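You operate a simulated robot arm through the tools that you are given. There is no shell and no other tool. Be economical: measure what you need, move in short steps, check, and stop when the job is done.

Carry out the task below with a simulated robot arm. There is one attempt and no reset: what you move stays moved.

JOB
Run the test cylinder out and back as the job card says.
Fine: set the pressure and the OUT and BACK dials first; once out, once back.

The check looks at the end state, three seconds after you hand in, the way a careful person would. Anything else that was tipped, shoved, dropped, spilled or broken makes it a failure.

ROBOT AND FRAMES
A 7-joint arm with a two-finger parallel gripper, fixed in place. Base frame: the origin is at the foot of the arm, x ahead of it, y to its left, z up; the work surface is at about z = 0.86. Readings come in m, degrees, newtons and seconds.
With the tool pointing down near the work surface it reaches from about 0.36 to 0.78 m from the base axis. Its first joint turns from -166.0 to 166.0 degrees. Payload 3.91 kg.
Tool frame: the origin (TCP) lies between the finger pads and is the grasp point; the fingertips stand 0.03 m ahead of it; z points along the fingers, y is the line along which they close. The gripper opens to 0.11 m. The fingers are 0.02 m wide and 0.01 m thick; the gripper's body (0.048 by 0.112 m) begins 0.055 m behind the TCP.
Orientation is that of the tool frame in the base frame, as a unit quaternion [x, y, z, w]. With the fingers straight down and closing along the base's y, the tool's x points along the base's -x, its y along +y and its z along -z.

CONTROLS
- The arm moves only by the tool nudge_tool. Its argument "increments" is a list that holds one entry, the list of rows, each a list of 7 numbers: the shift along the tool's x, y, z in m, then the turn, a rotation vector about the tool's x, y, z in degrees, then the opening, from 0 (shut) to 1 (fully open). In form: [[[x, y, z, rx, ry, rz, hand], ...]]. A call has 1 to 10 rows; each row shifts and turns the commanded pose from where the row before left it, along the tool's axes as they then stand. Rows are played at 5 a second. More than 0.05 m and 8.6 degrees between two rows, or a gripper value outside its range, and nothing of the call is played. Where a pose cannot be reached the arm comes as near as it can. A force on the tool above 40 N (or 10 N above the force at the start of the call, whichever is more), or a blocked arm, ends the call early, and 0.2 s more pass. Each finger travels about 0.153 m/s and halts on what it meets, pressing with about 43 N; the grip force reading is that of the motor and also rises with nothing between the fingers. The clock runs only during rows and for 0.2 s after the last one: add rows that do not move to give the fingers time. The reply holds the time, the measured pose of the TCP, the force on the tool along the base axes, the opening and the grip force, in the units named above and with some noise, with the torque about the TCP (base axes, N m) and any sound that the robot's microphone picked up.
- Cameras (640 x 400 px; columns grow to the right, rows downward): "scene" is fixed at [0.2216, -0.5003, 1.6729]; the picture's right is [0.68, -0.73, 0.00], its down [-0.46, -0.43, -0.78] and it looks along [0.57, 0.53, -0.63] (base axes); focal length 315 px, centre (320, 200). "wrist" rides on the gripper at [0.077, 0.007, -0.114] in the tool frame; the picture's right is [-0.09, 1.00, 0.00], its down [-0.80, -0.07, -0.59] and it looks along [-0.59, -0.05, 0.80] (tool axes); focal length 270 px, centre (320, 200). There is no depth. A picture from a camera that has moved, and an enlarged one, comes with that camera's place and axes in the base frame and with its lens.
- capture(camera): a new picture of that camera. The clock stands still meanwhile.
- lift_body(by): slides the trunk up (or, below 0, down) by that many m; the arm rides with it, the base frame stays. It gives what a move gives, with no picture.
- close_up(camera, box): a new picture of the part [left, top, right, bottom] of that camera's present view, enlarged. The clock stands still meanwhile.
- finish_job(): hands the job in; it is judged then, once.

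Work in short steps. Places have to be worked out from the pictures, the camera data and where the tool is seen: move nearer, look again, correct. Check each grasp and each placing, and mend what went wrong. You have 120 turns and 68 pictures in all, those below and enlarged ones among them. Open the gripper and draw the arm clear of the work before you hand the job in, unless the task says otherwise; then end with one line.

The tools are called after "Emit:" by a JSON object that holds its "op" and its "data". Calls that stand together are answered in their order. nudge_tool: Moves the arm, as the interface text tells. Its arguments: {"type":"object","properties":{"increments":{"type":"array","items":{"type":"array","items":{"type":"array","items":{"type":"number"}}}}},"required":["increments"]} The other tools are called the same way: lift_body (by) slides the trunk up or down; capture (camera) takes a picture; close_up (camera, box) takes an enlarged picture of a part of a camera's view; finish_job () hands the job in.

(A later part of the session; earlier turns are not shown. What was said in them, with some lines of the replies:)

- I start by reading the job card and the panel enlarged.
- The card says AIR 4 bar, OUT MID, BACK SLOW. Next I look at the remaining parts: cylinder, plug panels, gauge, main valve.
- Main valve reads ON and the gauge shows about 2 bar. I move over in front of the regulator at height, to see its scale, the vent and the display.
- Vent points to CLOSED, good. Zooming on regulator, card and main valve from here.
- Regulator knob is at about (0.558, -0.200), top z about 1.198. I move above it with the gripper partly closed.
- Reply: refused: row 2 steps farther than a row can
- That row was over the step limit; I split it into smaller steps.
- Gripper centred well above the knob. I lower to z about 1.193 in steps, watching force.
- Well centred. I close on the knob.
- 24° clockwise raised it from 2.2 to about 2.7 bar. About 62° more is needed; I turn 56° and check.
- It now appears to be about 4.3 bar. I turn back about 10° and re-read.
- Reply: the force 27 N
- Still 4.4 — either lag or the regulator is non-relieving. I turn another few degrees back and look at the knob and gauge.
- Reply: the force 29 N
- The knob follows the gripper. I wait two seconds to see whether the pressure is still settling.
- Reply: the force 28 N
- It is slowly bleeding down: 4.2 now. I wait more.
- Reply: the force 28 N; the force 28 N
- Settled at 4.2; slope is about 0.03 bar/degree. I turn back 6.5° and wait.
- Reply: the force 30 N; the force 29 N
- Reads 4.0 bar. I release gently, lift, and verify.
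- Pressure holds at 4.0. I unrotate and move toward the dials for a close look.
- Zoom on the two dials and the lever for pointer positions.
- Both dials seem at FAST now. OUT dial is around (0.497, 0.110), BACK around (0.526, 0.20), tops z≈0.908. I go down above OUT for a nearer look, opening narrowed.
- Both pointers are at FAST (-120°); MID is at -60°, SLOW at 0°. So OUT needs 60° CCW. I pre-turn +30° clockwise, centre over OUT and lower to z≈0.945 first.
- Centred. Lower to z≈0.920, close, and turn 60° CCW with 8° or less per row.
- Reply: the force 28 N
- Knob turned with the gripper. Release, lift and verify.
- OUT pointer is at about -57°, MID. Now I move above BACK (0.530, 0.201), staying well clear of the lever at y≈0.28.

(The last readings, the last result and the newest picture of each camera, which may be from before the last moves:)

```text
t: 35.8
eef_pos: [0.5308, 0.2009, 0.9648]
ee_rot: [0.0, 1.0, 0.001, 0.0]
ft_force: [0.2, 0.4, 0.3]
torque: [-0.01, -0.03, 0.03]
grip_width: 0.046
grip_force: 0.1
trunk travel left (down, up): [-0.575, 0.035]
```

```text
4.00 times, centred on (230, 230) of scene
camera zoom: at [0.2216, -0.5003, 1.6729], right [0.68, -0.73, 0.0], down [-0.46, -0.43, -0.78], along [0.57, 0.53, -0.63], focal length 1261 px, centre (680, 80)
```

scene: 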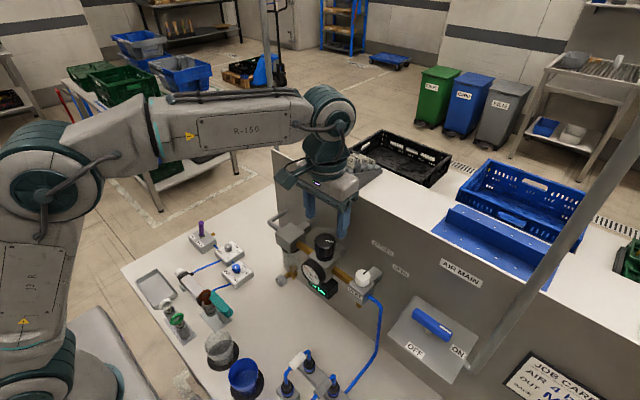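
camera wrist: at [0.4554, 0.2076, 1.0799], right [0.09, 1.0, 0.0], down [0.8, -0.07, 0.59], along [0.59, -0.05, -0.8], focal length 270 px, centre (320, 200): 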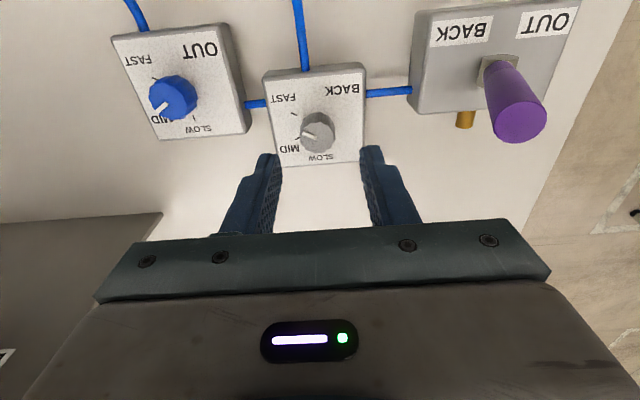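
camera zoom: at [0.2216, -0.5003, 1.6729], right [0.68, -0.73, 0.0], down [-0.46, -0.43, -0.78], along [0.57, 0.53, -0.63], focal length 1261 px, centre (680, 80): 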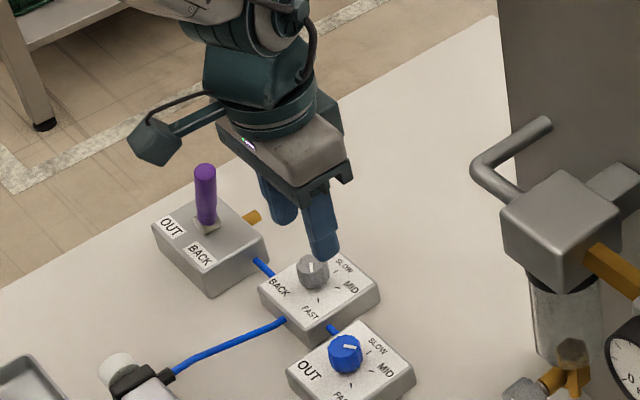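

Lever clearance is fine. I turn to -8°, lower to z≈0.921, grip and turn 60° CCW.

Emit:
{"op": "nudge_tool", "data": {"increments": [[[0.002, 0.001, 0.012, 0, 0, -8, 0.42], [0, 0, 0.016, 0, 0, 0, 0.42], [0, 0, 0.016, 0, 0, 0, 0.42], [0, 0, 0, 0, 0, 0, 0.42], [0, 0, 0, 0, 0, 0, 0.1], [0, 0, 0, 0, 0, 0, 0.1], [0, 0, 0, 0, 0, 0, 0.1]]]}}

Emit:
{"op": "nudge_tool", "data": {"increments": [[[0, 0, 0, 0, 0, -7.5, 0.1], [0, 0, 0, 0, 0, -7.5, 0.1], [0, 0, 0, 0, 0, -7.5, 0.1], [0, 0, 0, 0, 0, -7.5, 0.1], [0, 0, 0, 0, 0, -7.5, 0.1], [0, 0, 0, 0, 0, -7.5, 0.1], [0, 0, 0, 0, 0, -7.5, 0.1], [0, 0, 0, 0, 0, -7.5, 0.1], [0, 0, 0, 0, 0, 0, 0.1]]]}}

Emit:
{"op": "close_up", "data": {"camera": "wrist", "box": [160, 60, 480, 260]}}

```text
t: 37.4
eef_pos: [0.5285, 0.2013, 0.9211]
ee_rot: [-0.068, 0.998, 0.0, -0.001]
ft_force: [-0.1, -13.1, -2.9]
torque: [0.04, -0.25, 0.02]
grip_width: 0.0246
grip_force: 45.1
trunk travel left (down, up): [-0.575, 0.035]
```

```text
t: 39.4
eef_pos: [0.5279, 0.2012, 0.9218]
ee_rot: [-0.56, 0.828, 0.0, 0.002]
ft_force: [3.9, -3.0, 12.3]
torque: [0.93, -0.01, 0.04]
grip_width: 0.0246
grip_force: 45.4
trunk travel left (down, up): [-0.575, 0.035]
```

```text
2.00 times, centred on (320, 160) of wrist
camera zoom: at [0.495, 0.1316, 1.0358], right [-0.89, 0.45, 0.0], down [0.36, 0.72, 0.6], along [0.27, 0.53, -0.8], focal length 541 px, centre (320, 280)
```

zoom: 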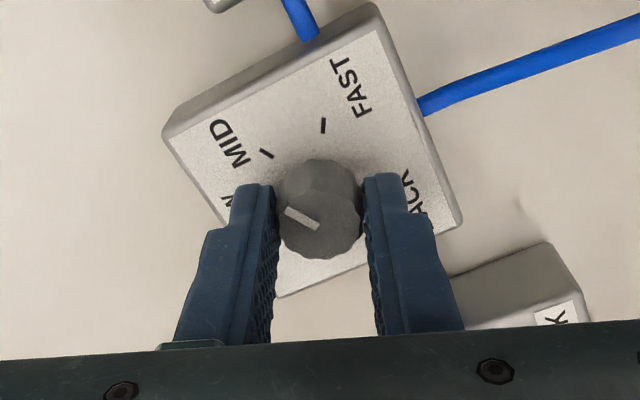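

It passed MID. I open, rotate back 60° around the knob, regrip and turn the second 60°.

Emit:
{"op": "nudge_tool", "data": {"increments": [[[0, 0, 0, 0, 0, 0, 0.42], [0, 0, 0, 0, 0, 0, 0.42], [0, 0, 0, 0, 0, 7.5, 0.42], [0, 0, 0, 0, 0, 7.5, 0.42], [0, 0, 0, 0, 0, 7.5, 0.42], [0, 0, 0, 0, 0, 7.5, 0.42], [0, 0, 0, 0, 0, 7.5, 0.42], [0, 0, 0, 0, 0, 7.5, 0.42], [0, 0, 0, 0, 0, 7.5, 0.42], [0, 0, 0, 0, 0, 7.5, 0.42]]]}}

Emit:
{"op": "nudge_tool", "data": {"increments": [[[0, 0, 0, 0, 0, 0, 0.1], [0, 0, 0, 0, 0, 0, 0.1], [0, 0, 0, 0, 0, 0, 0.1]]]}}

Emit:
{"op": "nudge_tool", "data": {"increments": [[[0, 0, 0, 0, 0, -7.5, 0.1], [0, 0, 0, 0, 0, -7.5, 0.1], [0, 0, 0, 0, 0, -7.5, 0.1], [0, 0, 0, 0, 0, -7.5, 0.1], [0, 0, 0, 0, 0, -7.5, 0.1], [0, 0, 0, 0, 0, -7.5, 0.1], [0, 0, 0, 0, 0, -7.5, 0.1], [0, 0, 0, 0, 0, -7.5, 0.1], [0, 0, 0, 0, 0, 0, 0.1]]]}}

Emit:
{"op": "close_up", "data": {"camera": "wrist", "box": [160, 60, 480, 260]}}

```text
t: 41.6
eef_pos: [0.5281, 0.2038, 0.9216]
ee_rot: [-0.069, 0.998, 0.001, 0.0]
ft_force: [-1.3, -0.5, -0.3]
torque: [0.03, 0.05, -0.01]
grip_width: 0.0463
grip_force: 0.2
trunk travel left (down, up): [-0.575, 0.035]
```

```text
t: 42.4
eef_pos: [0.529, 0.2002, 0.9206]
ee_rot: [-0.069, 0.998, 0.001, 0.0]
ft_force: [1.3, -6.6, 0.0]
torque: [-0.21, -0.14, 0.01]
grip_width: 0.0246
grip_force: 45.3
trunk travel left (down, up): [-0.575, 0.035]
```

```text
t: 44.4
eef_pos: [0.5288, 0.2009, 0.9218]
ee_rot: [-0.56, 0.829, 0.0, 0.001]
ft_force: [-0.8, -6.0, 3.0]
torque: [0.15, -0.05, -0.58]
grip_width: 0.0248
grip_force: 45.8
trunk travel left (down, up): [-0.575, 0.035]
```

```text
2.00 times, centred on (320, 160) of wrist
camera zoom: at [0.495, 0.1315, 1.0356], right [-0.89, 0.45, 0.0], down [0.36, 0.72, 0.6], along [0.27, 0.53, -0.8], focal length 541 px, centre (320, 280)
```

zoom: 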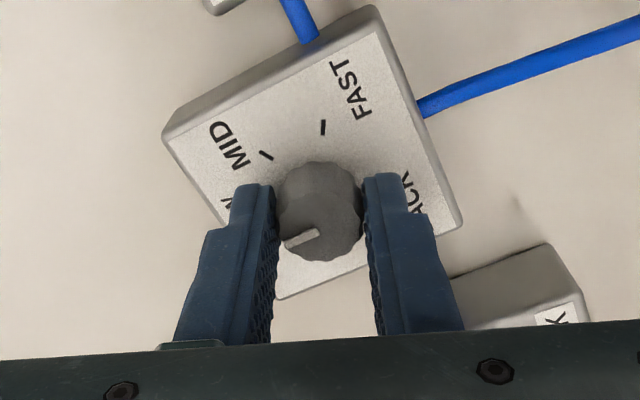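

It looks near SLOW. Release, lift and verify.

Emit:
{"op": "nudge_tool", "data": {"increments": [[[0, 0, 0, 0, 0, 0, 0.42], [0, 0, 0, 0, 0, 0, 0.42], [0, 0, 0, 0, 0, 0, 0.42], [0, 0, -0.04, 0, 0, 0, 0.42], [0, 0, -0.04, 0, 0, 0, 0.42], [0, 0, -0.04, 0, 0, 0, 0.42], [0, 0, 0, 0, 0, 8, 0.42], [0, 0, 0, 0, 0, 8, 0.42], [0, 0, 0, 0, 0, 8, 0.42], [0, 0, 0, 0, 0, 8, 0.42]]]}}

Emit:
{"op": "nudge_tool", "data": {"increments": [[[0, 0, 0, 0, 0, 8, 0.42], [0, 0, 0, 0, 0, 8, 0.42], [0, 0, 0, 0, 0, 8, 0.42], [0, 0, 0, 0, 0, 8, 0.42], [0, 0, 0, 0, 0, 4.2, 0.42], [0.04, 0, 0, 0, 0, 0, 0.42], [0, 0, 0, 0, 0, 0, 0.42]]]}}

Emit:
{"op": "close_up", "data": {"camera": "wrist", "box": [200, 20, 520, 220]}}

```text
t: 46.6
eef_pos: [0.5282, 0.2025, 1.041]
ee_rot: [-0.309, 0.951, 0.0, 0.0]
ft_force: [-0.3, 1.0, 0.0]
torque: [-0.01, 0.02, -0.02]
grip_width: 0.0462
grip_force: 0.0
trunk travel left (down, up): [-0.575, 0.035]
```

```text
t: 48.2
eef_pos: [0.4906, 0.2019, 1.0382]
ee_rot: [0.002, 1.0, 0.0, 0.001]
ft_force: [0.7, -0.5, 0.0]
torque: [0.01, -0.01, -0.02]
grip_width: 0.0462
grip_force: 0.2
trunk travel left (down, up): [-0.575, 0.035]
```

```text
2.00 times, centred on (360, 120) of wrist
camera zoom: at [0.4145, 0.2081, 1.1531], right [0.09, 1.0, 0.0], down [0.8, -0.07, 0.59], along [0.59, -0.05, -0.8], focal length 541 px, centre (240, 360)
```

zoom: 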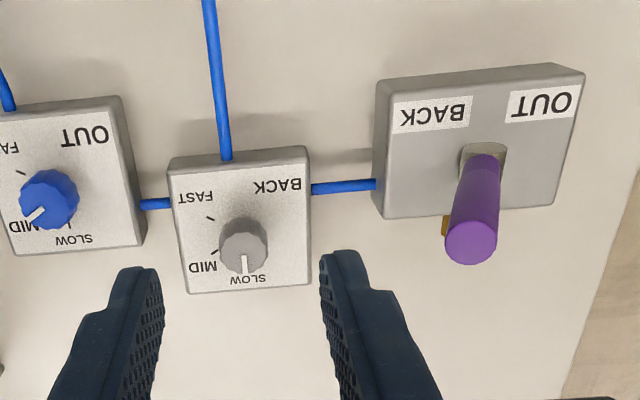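

BACK at SLOW, OUT at MID. The lever leans to -y (BACK) now. Before pushing it, I check the cylinder's stroke path.

Emit:
{"op": "close_up", "data": {"camera": "scene", "box": [130, 250, 240, 330]}}

Emit:
{"op": "capture", "data": {"camera": "wrist"}}

```text
5.00 times, centred on (185, 290) of scene
camera zoom: at [0.2216, -0.5003, 1.6729], right [0.68, -0.73, 0.0], down [-0.46, -0.43, -0.78], along [0.57, 0.53, -0.63], focal length 1576 px, centre (995, -250)
```

zoom: 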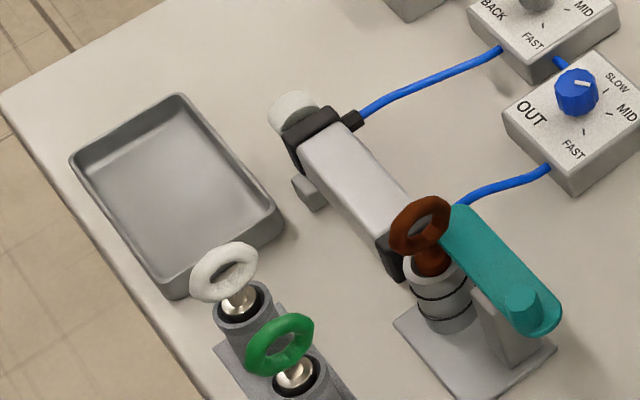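

```text
23 pictures are left
camera wrist: at [0.4145, 0.2081, 1.1531], right [0.09, 1.0, 0.0], down [0.8, -0.07, 0.59], along [0.59, -0.05, -0.8], focal length 270 px, centre (320, 200)
```

wrist: 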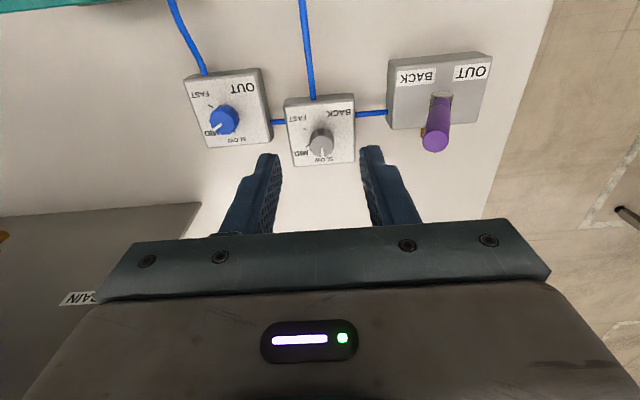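

Stroke path (+y) is clear of the tray. I shut the fingers and place them on the -y side of the lever at tip height about 0.955.

Emit:
{"op": "nudge_tool", "data": {"increments": [[[-0.007, 0.04, 0, 0, 0, 0, 0], [0, 0, 0.02, 0, 0, 0, 0], [0, 0, 0.03, 0, 0, 0, 0], [0, 0, 0, 0, 0, 0, 0]]]}}

Emit:
{"op": "capture", "data": {"camera": "wrist"}}

```text
t: 49.2
eef_pos: [0.4946, 0.241, 0.9892]
ee_rot: [0.002, 1.0, 0.0, 0.001]
ft_force: [-0.2, 0.4, -0.1]
torque: [0.0, -0.01, -0.03]
grip_width: 0.0
grip_force: 37.4
trunk travel left (down, up): [-0.575, 0.035]
```

```text
22 pictures are left
camera wrist: at [0.4207, 0.2477, 1.1045], right [0.09, 1.0, 0.0], down [0.8, -0.07, 0.59], along [0.59, -0.05, -0.8], focal length 270 px, centre (320, 200)
```

wrist: 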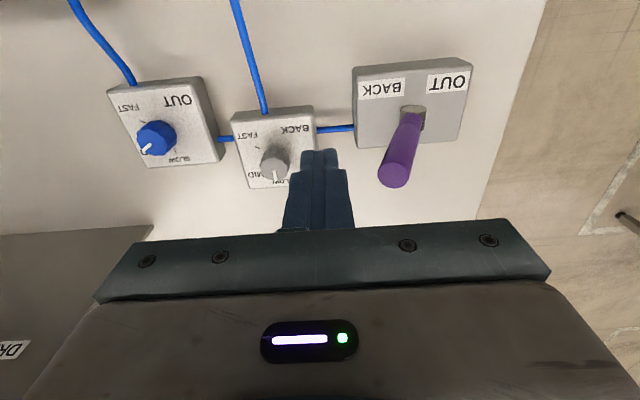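

Lever is right beside the fingers at matching x. I push +y in 1 cm steps.

Emit:
{"op": "nudge_tool", "data": {"increments": [[[-0.004, 0.01, 0, 0, 0, 0, 0], [0, 0.01, 0, 0, 0, 0, 0], [0, 0.01, 0, 0, 0, 0, 0], [0, 0.01, 0, 0, 0, 0, 0], [0, 0.01, 0, 0, 0, 0, 0]]]}}

Emit:
{"op": "close_up", "data": {"camera": "scene", "box": [120, 190, 270, 300]}}

```text
t: 50.4
eef_pos: [0.5004, 0.2939, 0.9909]
ee_rot: [0.0, 1.0, 0.0, 0.0]
ft_force: [0.4, 1.0, 0.6]
torque: [0.01, -0.02, 0.0]
grip_width: 0.0002
grip_force: 37.7
trunk travel left (down, up): [-0.575, 0.035]
```

```text
3.64 times, centred on (195, 245) of scene
camera zoom: at [0.2216, -0.5003, 1.6729], right [0.68, -0.73, 0.0], down [-0.46, -0.43, -0.78], along [0.57, 0.53, -0.63], focal length 1146 px, centre (774, 36)
```

zoom: 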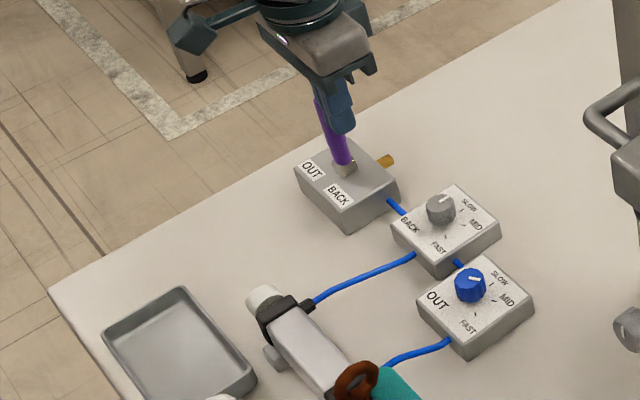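

The lever now leans toward OUT with little force. I wait a second and check the lever and the rod.

Emit:
{"op": "nudge_tool", "data": {"increments": [[[0, 0, 0, 0, 0, 0, 0], [0, 0, 0, 0, 0, 0, 0], [0, 0, 0, 0, 0, 0, 0], [0, 0, 0, 0, 0, 0, 0], [0, 0, 0, 0, 0, 0, 0]]]}}

Emit:
{"op": "close_up", "data": {"camera": "scene", "box": [120, 190, 270, 300]}}

Emit:
{"op": "capture", "data": {"camera": "wrist"}}

```text
t: 51.6
eef_pos: [0.5008, 0.2924, 0.9907]
ee_rot: [0.002, 1.0, 0.0, 0.0]
ft_force: [0.3, -0.4, 0.0]
torque: [0.01, 0.0, -0.01]
grip_width: 0.0002
grip_force: 38.1
trunk travel left (down, up): [-0.575, 0.035]
```

```text
3.64 times, centred on (195, 245) of scene
camera zoom: at [0.2216, -0.5003, 1.6729], right [0.68, -0.73, 0.0], down [-0.46, -0.43, -0.78], along [0.57, 0.53, -0.63], focal length 1146 px, centre (774, 36)
```

zoom: 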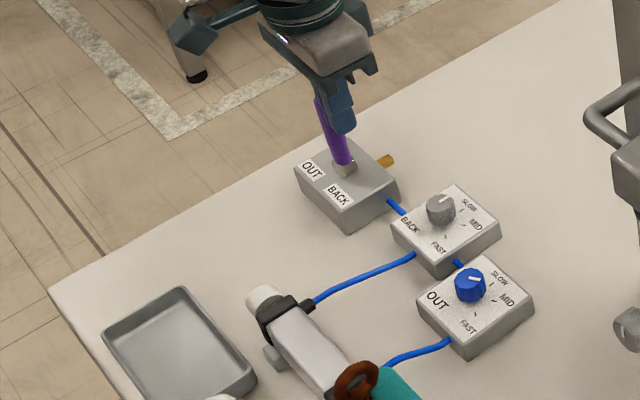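

```text
19 pictures are left
camera wrist: at [0.4254, 0.2985, 1.1051], right [0.09, 1.0, 0.0], down [0.8, -0.07, 0.59], along [0.59, -0.05, -0.8], focal length 270 px, centre (320, 200)
```

wrist: 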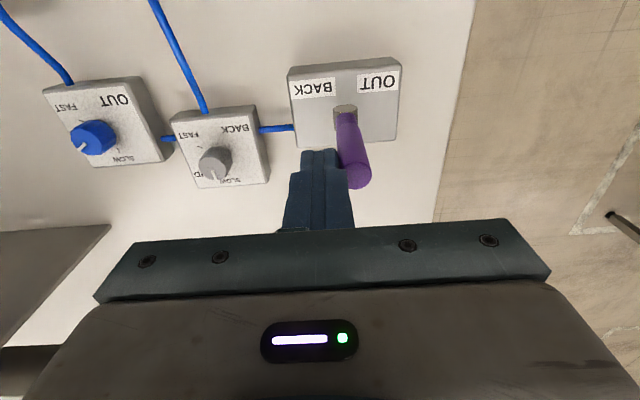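

The lever is only about upright; I push another 3 cm.

Emit:
{"op": "nudge_tool", "data": {"increments": [[[0, 0.01, 0, 0, 0, 0, 0], [0, 0.01, 0, 0, 0, 0, 0], [0, 0.008, 0, 0, 0, 0, 0], [0, 0, 0, 0, 0, 0, 0]]]}}

Emit:
{"op": "close_up", "data": {"camera": "scene", "box": [120, 190, 270, 300]}}

```text
t: 52.6
eef_pos: [0.5011, 0.3179, 0.9919]
ee_rot: [0.002, 1.0, 0.0, 0.001]
ft_force: [-1.4, -5.2, 1.1]
torque: [-0.16, 0.03, 0.02]
grip_width: 0.0001
grip_force: 38.4
trunk travel left (down, up): [-0.575, 0.035]
```

```text
3.64 times, centred on (195, 245) of scene
camera zoom: at [0.2216, -0.5003, 1.6729], right [0.68, -0.73, 0.0], down [-0.46, -0.43, -0.78], along [0.57, 0.53, -0.63], focal length 1146 px, centre (774, 36)
```

zoom: 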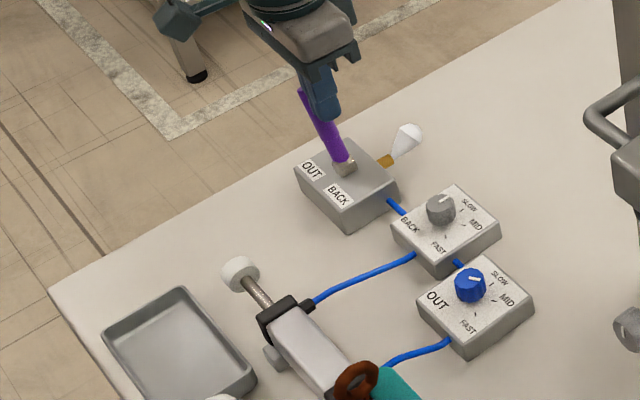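

The rod is moving out with exhaust. I hold and wait for the full stroke.

Emit:
{"op": "nudge_tool", "data": {"increments": [[[0, 0, 0, 0, 0, 0, 0], [0, 0, 0, 0, 0, 0, 0], [0, 0, 0, 0, 0, 0, 0], [0, 0, 0, 0, 0, 0, 0], [0, 0, 0, 0, 0, 0, 0], [0, 0, 0, 0, 0, 0, 0], [0, 0, 0, 0, 0, 0, 0], [0, 0, 0, 0, 0, 0, 0], [0, 0, 0, 0, 0, 0, 0], [0, 0, 0, 0, 0, 0, 0]]]}}

Emit:
{"op": "close_up", "data": {"camera": "scene", "box": [120, 190, 270, 300]}}

```text
t: 54.8
eef_pos: [0.4995, 0.318, 0.9907]
ee_rot: [0.001, 1.0, 0.001, 0.0]
ft_force: [1.5, -9.5, 2.6]
torque: [-0.25, -0.1, 0.01]
grip_width: 0.0
grip_force: 38.0
trunk travel left (down, up): [-0.575, 0.035]
```

```text
3.64 times, centred on (195, 245) of scene
camera zoom: at [0.2216, -0.5003, 1.6729], right [0.68, -0.73, 0.0], down [-0.46, -0.43, -0.78], along [0.57, 0.53, -0.63], focal length 1146 px, centre (774, 36)
```

zoom: 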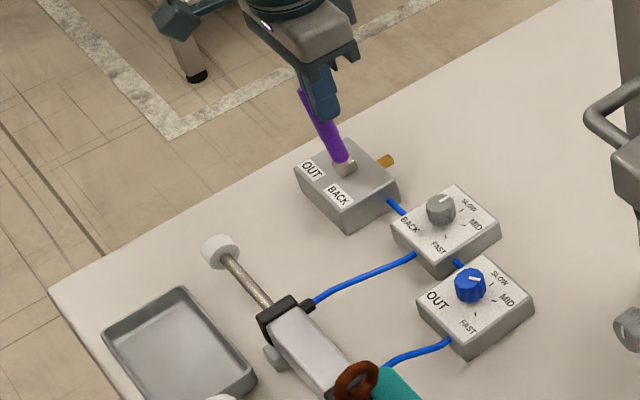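

Exhaust stopped; I confirm the rod is fully out by waiting once more.

Emit:
{"op": "nudge_tool", "data": {"increments": [[[0, 0, 0, 0, 0, 0, 0], [0, 0, 0, 0, 0, 0, 0], [0, 0, 0, 0, 0, 0, 0], [0, 0, 0, 0, 0, 0, 0], [0, 0, 0, 0, 0, 0, 0]]]}}

Emit:
{"op": "close_up", "data": {"camera": "scene", "box": [120, 190, 270, 300]}}

Emit:
{"op": "close_up", "data": {"camera": "scene", "box": [308, 260, 348, 300]}}

```text
t: 56.0
eef_pos: [0.4996, 0.3177, 0.99]
ee_rot: [0.002, 1.0, 0.001, 0.0]
ft_force: [1.6, -9.6, 4.9]
torque: [-0.23, -0.03, -0.03]
grip_width: 0.0002
grip_force: 37.7
trunk travel left (down, up): [-0.575, 0.035]
```

```text
3.64 times, centred on (195, 245) of scene
camera zoom: at [0.2216, -0.5003, 1.6729], right [0.68, -0.73, 0.0], down [-0.46, -0.43, -0.78], along [0.57, 0.53, -0.63], focal length 1146 px, centre (774, 36)
```

zoom: 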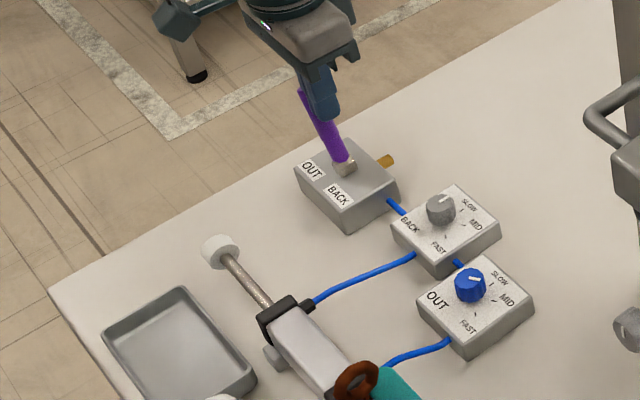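

```text
10.00 times, centred on (328, 280) of scene
camera zoom: at [0.2216, -0.5003, 1.6729], right [0.68, -0.73, 0.0], down [-0.46, -0.43, -0.78], along [0.57, 0.53, -0.63], focal length 3153 px, centre (240, -600)
```

zoom: 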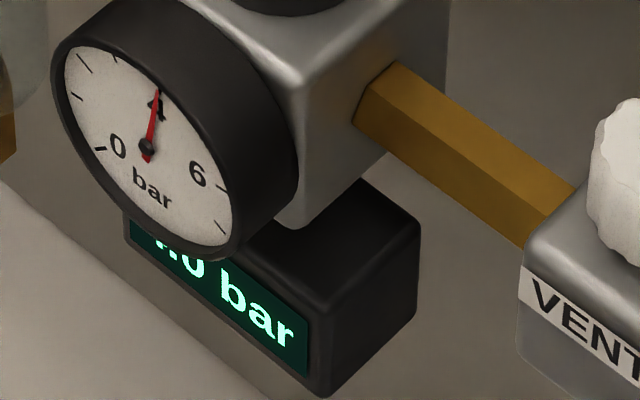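

Fully out, pressure still 4.0. I withdraw, go over the lever top and come down on its +y side.

Emit:
{"op": "nudge_tool", "data": {"increments": [[[0, -0.02, 0, 0, 0, 0, 0], [0, 0, -0.04, 0, 0, 0, 0], [0, 0, -0.04, 0, 0, 0, 0], [0, 0.046, 0, 0, 0, 0, 0], [0, 0.046, 0, 0, 0, 0, 0], [0, 0, 0, 0, 0, 0, 0]]]}}

Emit:
{"op": "capture", "data": {"camera": "wrist"}}

```text
t: 57.4
eef_pos: [0.4994, 0.3923, 1.0716]
ee_rot: [0.001, 1.0, 0.0, 0.0]
ft_force: [-1.4, -0.6, 0.4]
torque: [0.02, 0.03, -0.01]
grip_width: 0.0
grip_force: 37.7
trunk travel left (down, up): [-0.575, 0.035]
```

```text
14 pictures are left
camera wrist: at [0.4245, 0.3985, 1.1862], right [0.09, 1.0, 0.0], down [0.8, -0.07, 0.59], along [0.59, -0.05, -0.8], focal length 270 px, centre (320, 200)
```

wrist: 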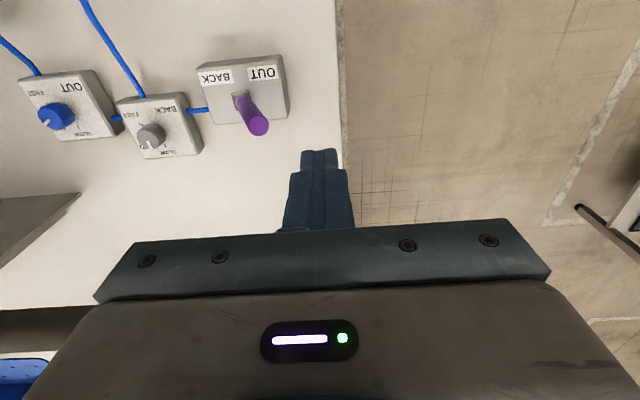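

Lever stays at OUT (top y≈0.343). I descend on its +y side and push toward BACK.

Emit:
{"op": "nudge_tool", "data": {"increments": [[[0, 0, 0.04, 0, 0, 0, 0], [0, 0, 0.04, 0, 0, 0, 0], [0, -0.014, 0, 0, 0, 0, 0], [0, -0.014, 0, 0, 0, 0, 0], [0, -0.014, 0, 0, 0, 0, 0], [0, -0.014, 0, 0, 0, 0, 0], [0, -0.014, 0, 0, 0, 0, 0], [0, -0.012, 0, 0, 0, 0, 0], [0, -0.006, 0, 0, 0, 0, 0], [0, 0, 0, 0, 0, 0, 0]]]}}

Emit:
{"op": "close_up", "data": {"camera": "scene", "box": [120, 190, 270, 300]}}

```text
t: 59.6
eef_pos: [0.5004, 0.3054, 0.9915]
ee_rot: [0.001, 1.0, 0.0, 0.0]
ft_force: [2.6, 14.6, 2.2]
torque: [0.41, -0.05, -0.03]
grip_width: 0.0
grip_force: 37.6
trunk travel left (down, up): [-0.575, 0.035]
```

```text
3.64 times, centred on (195, 245) of scene
camera zoom: at [0.2216, -0.5003, 1.6729], right [0.68, -0.73, 0.0], down [-0.46, -0.43, -0.78], along [0.57, 0.53, -0.63], focal length 1146 px, centre (774, 36)
```

zoom: 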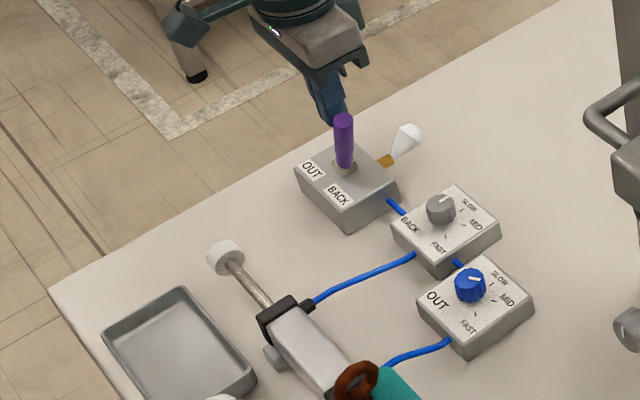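

Rod is retracting. I back the finger off the lever, lift clear, and let the slow return run out.

Emit:
{"op": "nudge_tool", "data": {"increments": [[[0, 0.02, 0, 0, 0, 0, 0], [0, 0.02, 0, 0, 0, 0, 0], [0, 0, -0.04, 0, 0, 0, 0], [0, 0, -0.045, 0, 0, 0, 0], [0, 0, -0.045, 0, 0, 0, 0], [0, 0, -0.045, 0, 0, 0, 0.5], [0, 0, -0.045, 0, 0, 0, 1], [0, 0, 0, 0, 0, 0, 1], [0, 0, 0, 0, 0, 0, 1], [0, 0, 0, 0, 0, 0, 1]]]}}

Emit:
{"op": "nudge_tool", "data": {"increments": [[[0, 0, 0, 0, 0, 0, 1], [0, 0, 0, 0, 0, 0, 1], [0, 0, 0, 0, 0, 0, 1], [0, 0, 0, 0, 0, 0, 1], [0, 0, 0, 0, 0, 0, 1], [0, 0, 0, 0, 0, 0, 1], [0, 0, 0, 0, 0, 0, 1], [0, 0, 0, 0, 0, 0, 1], [0, 0, 0, 0, 0, 0, 1], [0, 0, 0, 0, 0, 0, 1]]]}}

Emit:
{"op": "nudge_tool", "data": {"increments": [[[0, 0, 0, 0, 0, 0, 1], [0, 0, 0, 0, 0, 0, 1], [0, 0, 0, 0, 0, 0, 1], [0, 0, 0, 0, 0, 0, 1], [0, 0, 0, 0, 0, 0, 1], [0, 0, 0, 0, 0, 0, 1], [0, 0, 0, 0, 0, 0, 1], [0, 0, 0, 0, 0, 0, 1], [0, 0, 0, 0, 0, 0, 1], [0, 0, 0, 0, 0, 0, 1]]]}}

Emit:
{"op": "close_up", "data": {"camera": "scene", "box": [120, 190, 270, 300]}}

```text
t: 61.8
eef_pos: [0.5019, 0.343, 1.2115]
ee_rot: [0.002, 1.0, 0.0, 0.001]
ft_force: [0.0, 0.3, 0.0]
torque: [0.01, 0.01, 0.02]
grip_width: 0.11
grip_force: 0.0
trunk travel left (down, up): [-0.575, 0.035]
```

```text
t: 64.0
eef_pos: [0.503, 0.3442, 1.2102]
ee_rot: [0.001, 1.0, 0.0, 0.0]
ft_force: [0.4, 0.2, -0.3]
torque: [-0.01, -0.02, 0.0]
grip_width: 0.11
grip_force: 0.1
trunk travel left (down, up): [-0.575, 0.035]
```

```text
t: 66.2
eef_pos: [0.5016, 0.3447, 1.2114]
ee_rot: [0.002, 1.0, 0.0, 0.0]
ft_force: [0.3, 0.4, -0.3]
torque: [0.03, 0.0, -0.01]
grip_width: 0.1099
grip_force: 0.1
trunk travel left (down, up): [-0.575, 0.035]
```

```text
3.64 times, centred on (195, 245) of scene
camera zoom: at [0.2216, -0.5003, 1.6729], right [0.68, -0.73, 0.0], down [-0.46, -0.43, -0.78], along [0.57, 0.53, -0.63], focal length 1146 px, centre (774, 36)
```

zoom: 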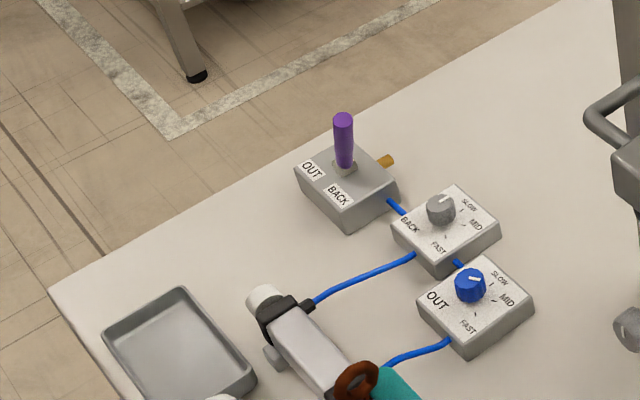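

Rod fully back, lever at BACK, dials right. One last overall check including the pressure.

Emit:
{"op": "close_up", "data": {"camera": "scene", "box": [308, 260, 348, 300]}}

Emit:
{"op": "capture", "data": {"camera": "scene"}}

```text
10.00 times, centred on (328, 280) of scene
camera zoom: at [0.2216, -0.5003, 1.6729], right [0.68, -0.73, 0.0], down [-0.46, -0.43, -0.78], along [0.57, 0.53, -0.63], focal length 3153 px, centre (240, -600)
```

zoom: 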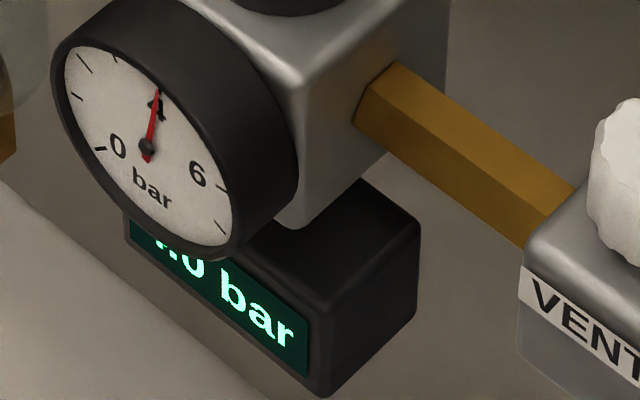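

```text
10 pictures are left
```

scene: 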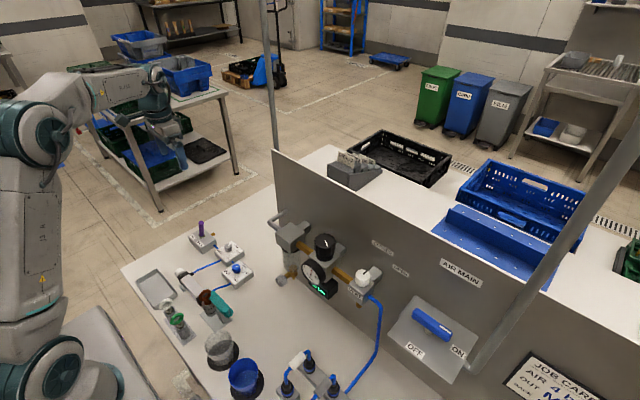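

Everything is as required: 4.0 bar, the arm clear and the gripper open. I hand in.

Emit:
{"op": "finish_job", "data": {}}

```text
The job is handed in.
```

The test cylinder ran once fully out and once fully back as the card says, with air at 4.0 bar, OUT at MID and BACK at SLOW; the lever is left at BACK, the arm is clear, and the job is handed in.
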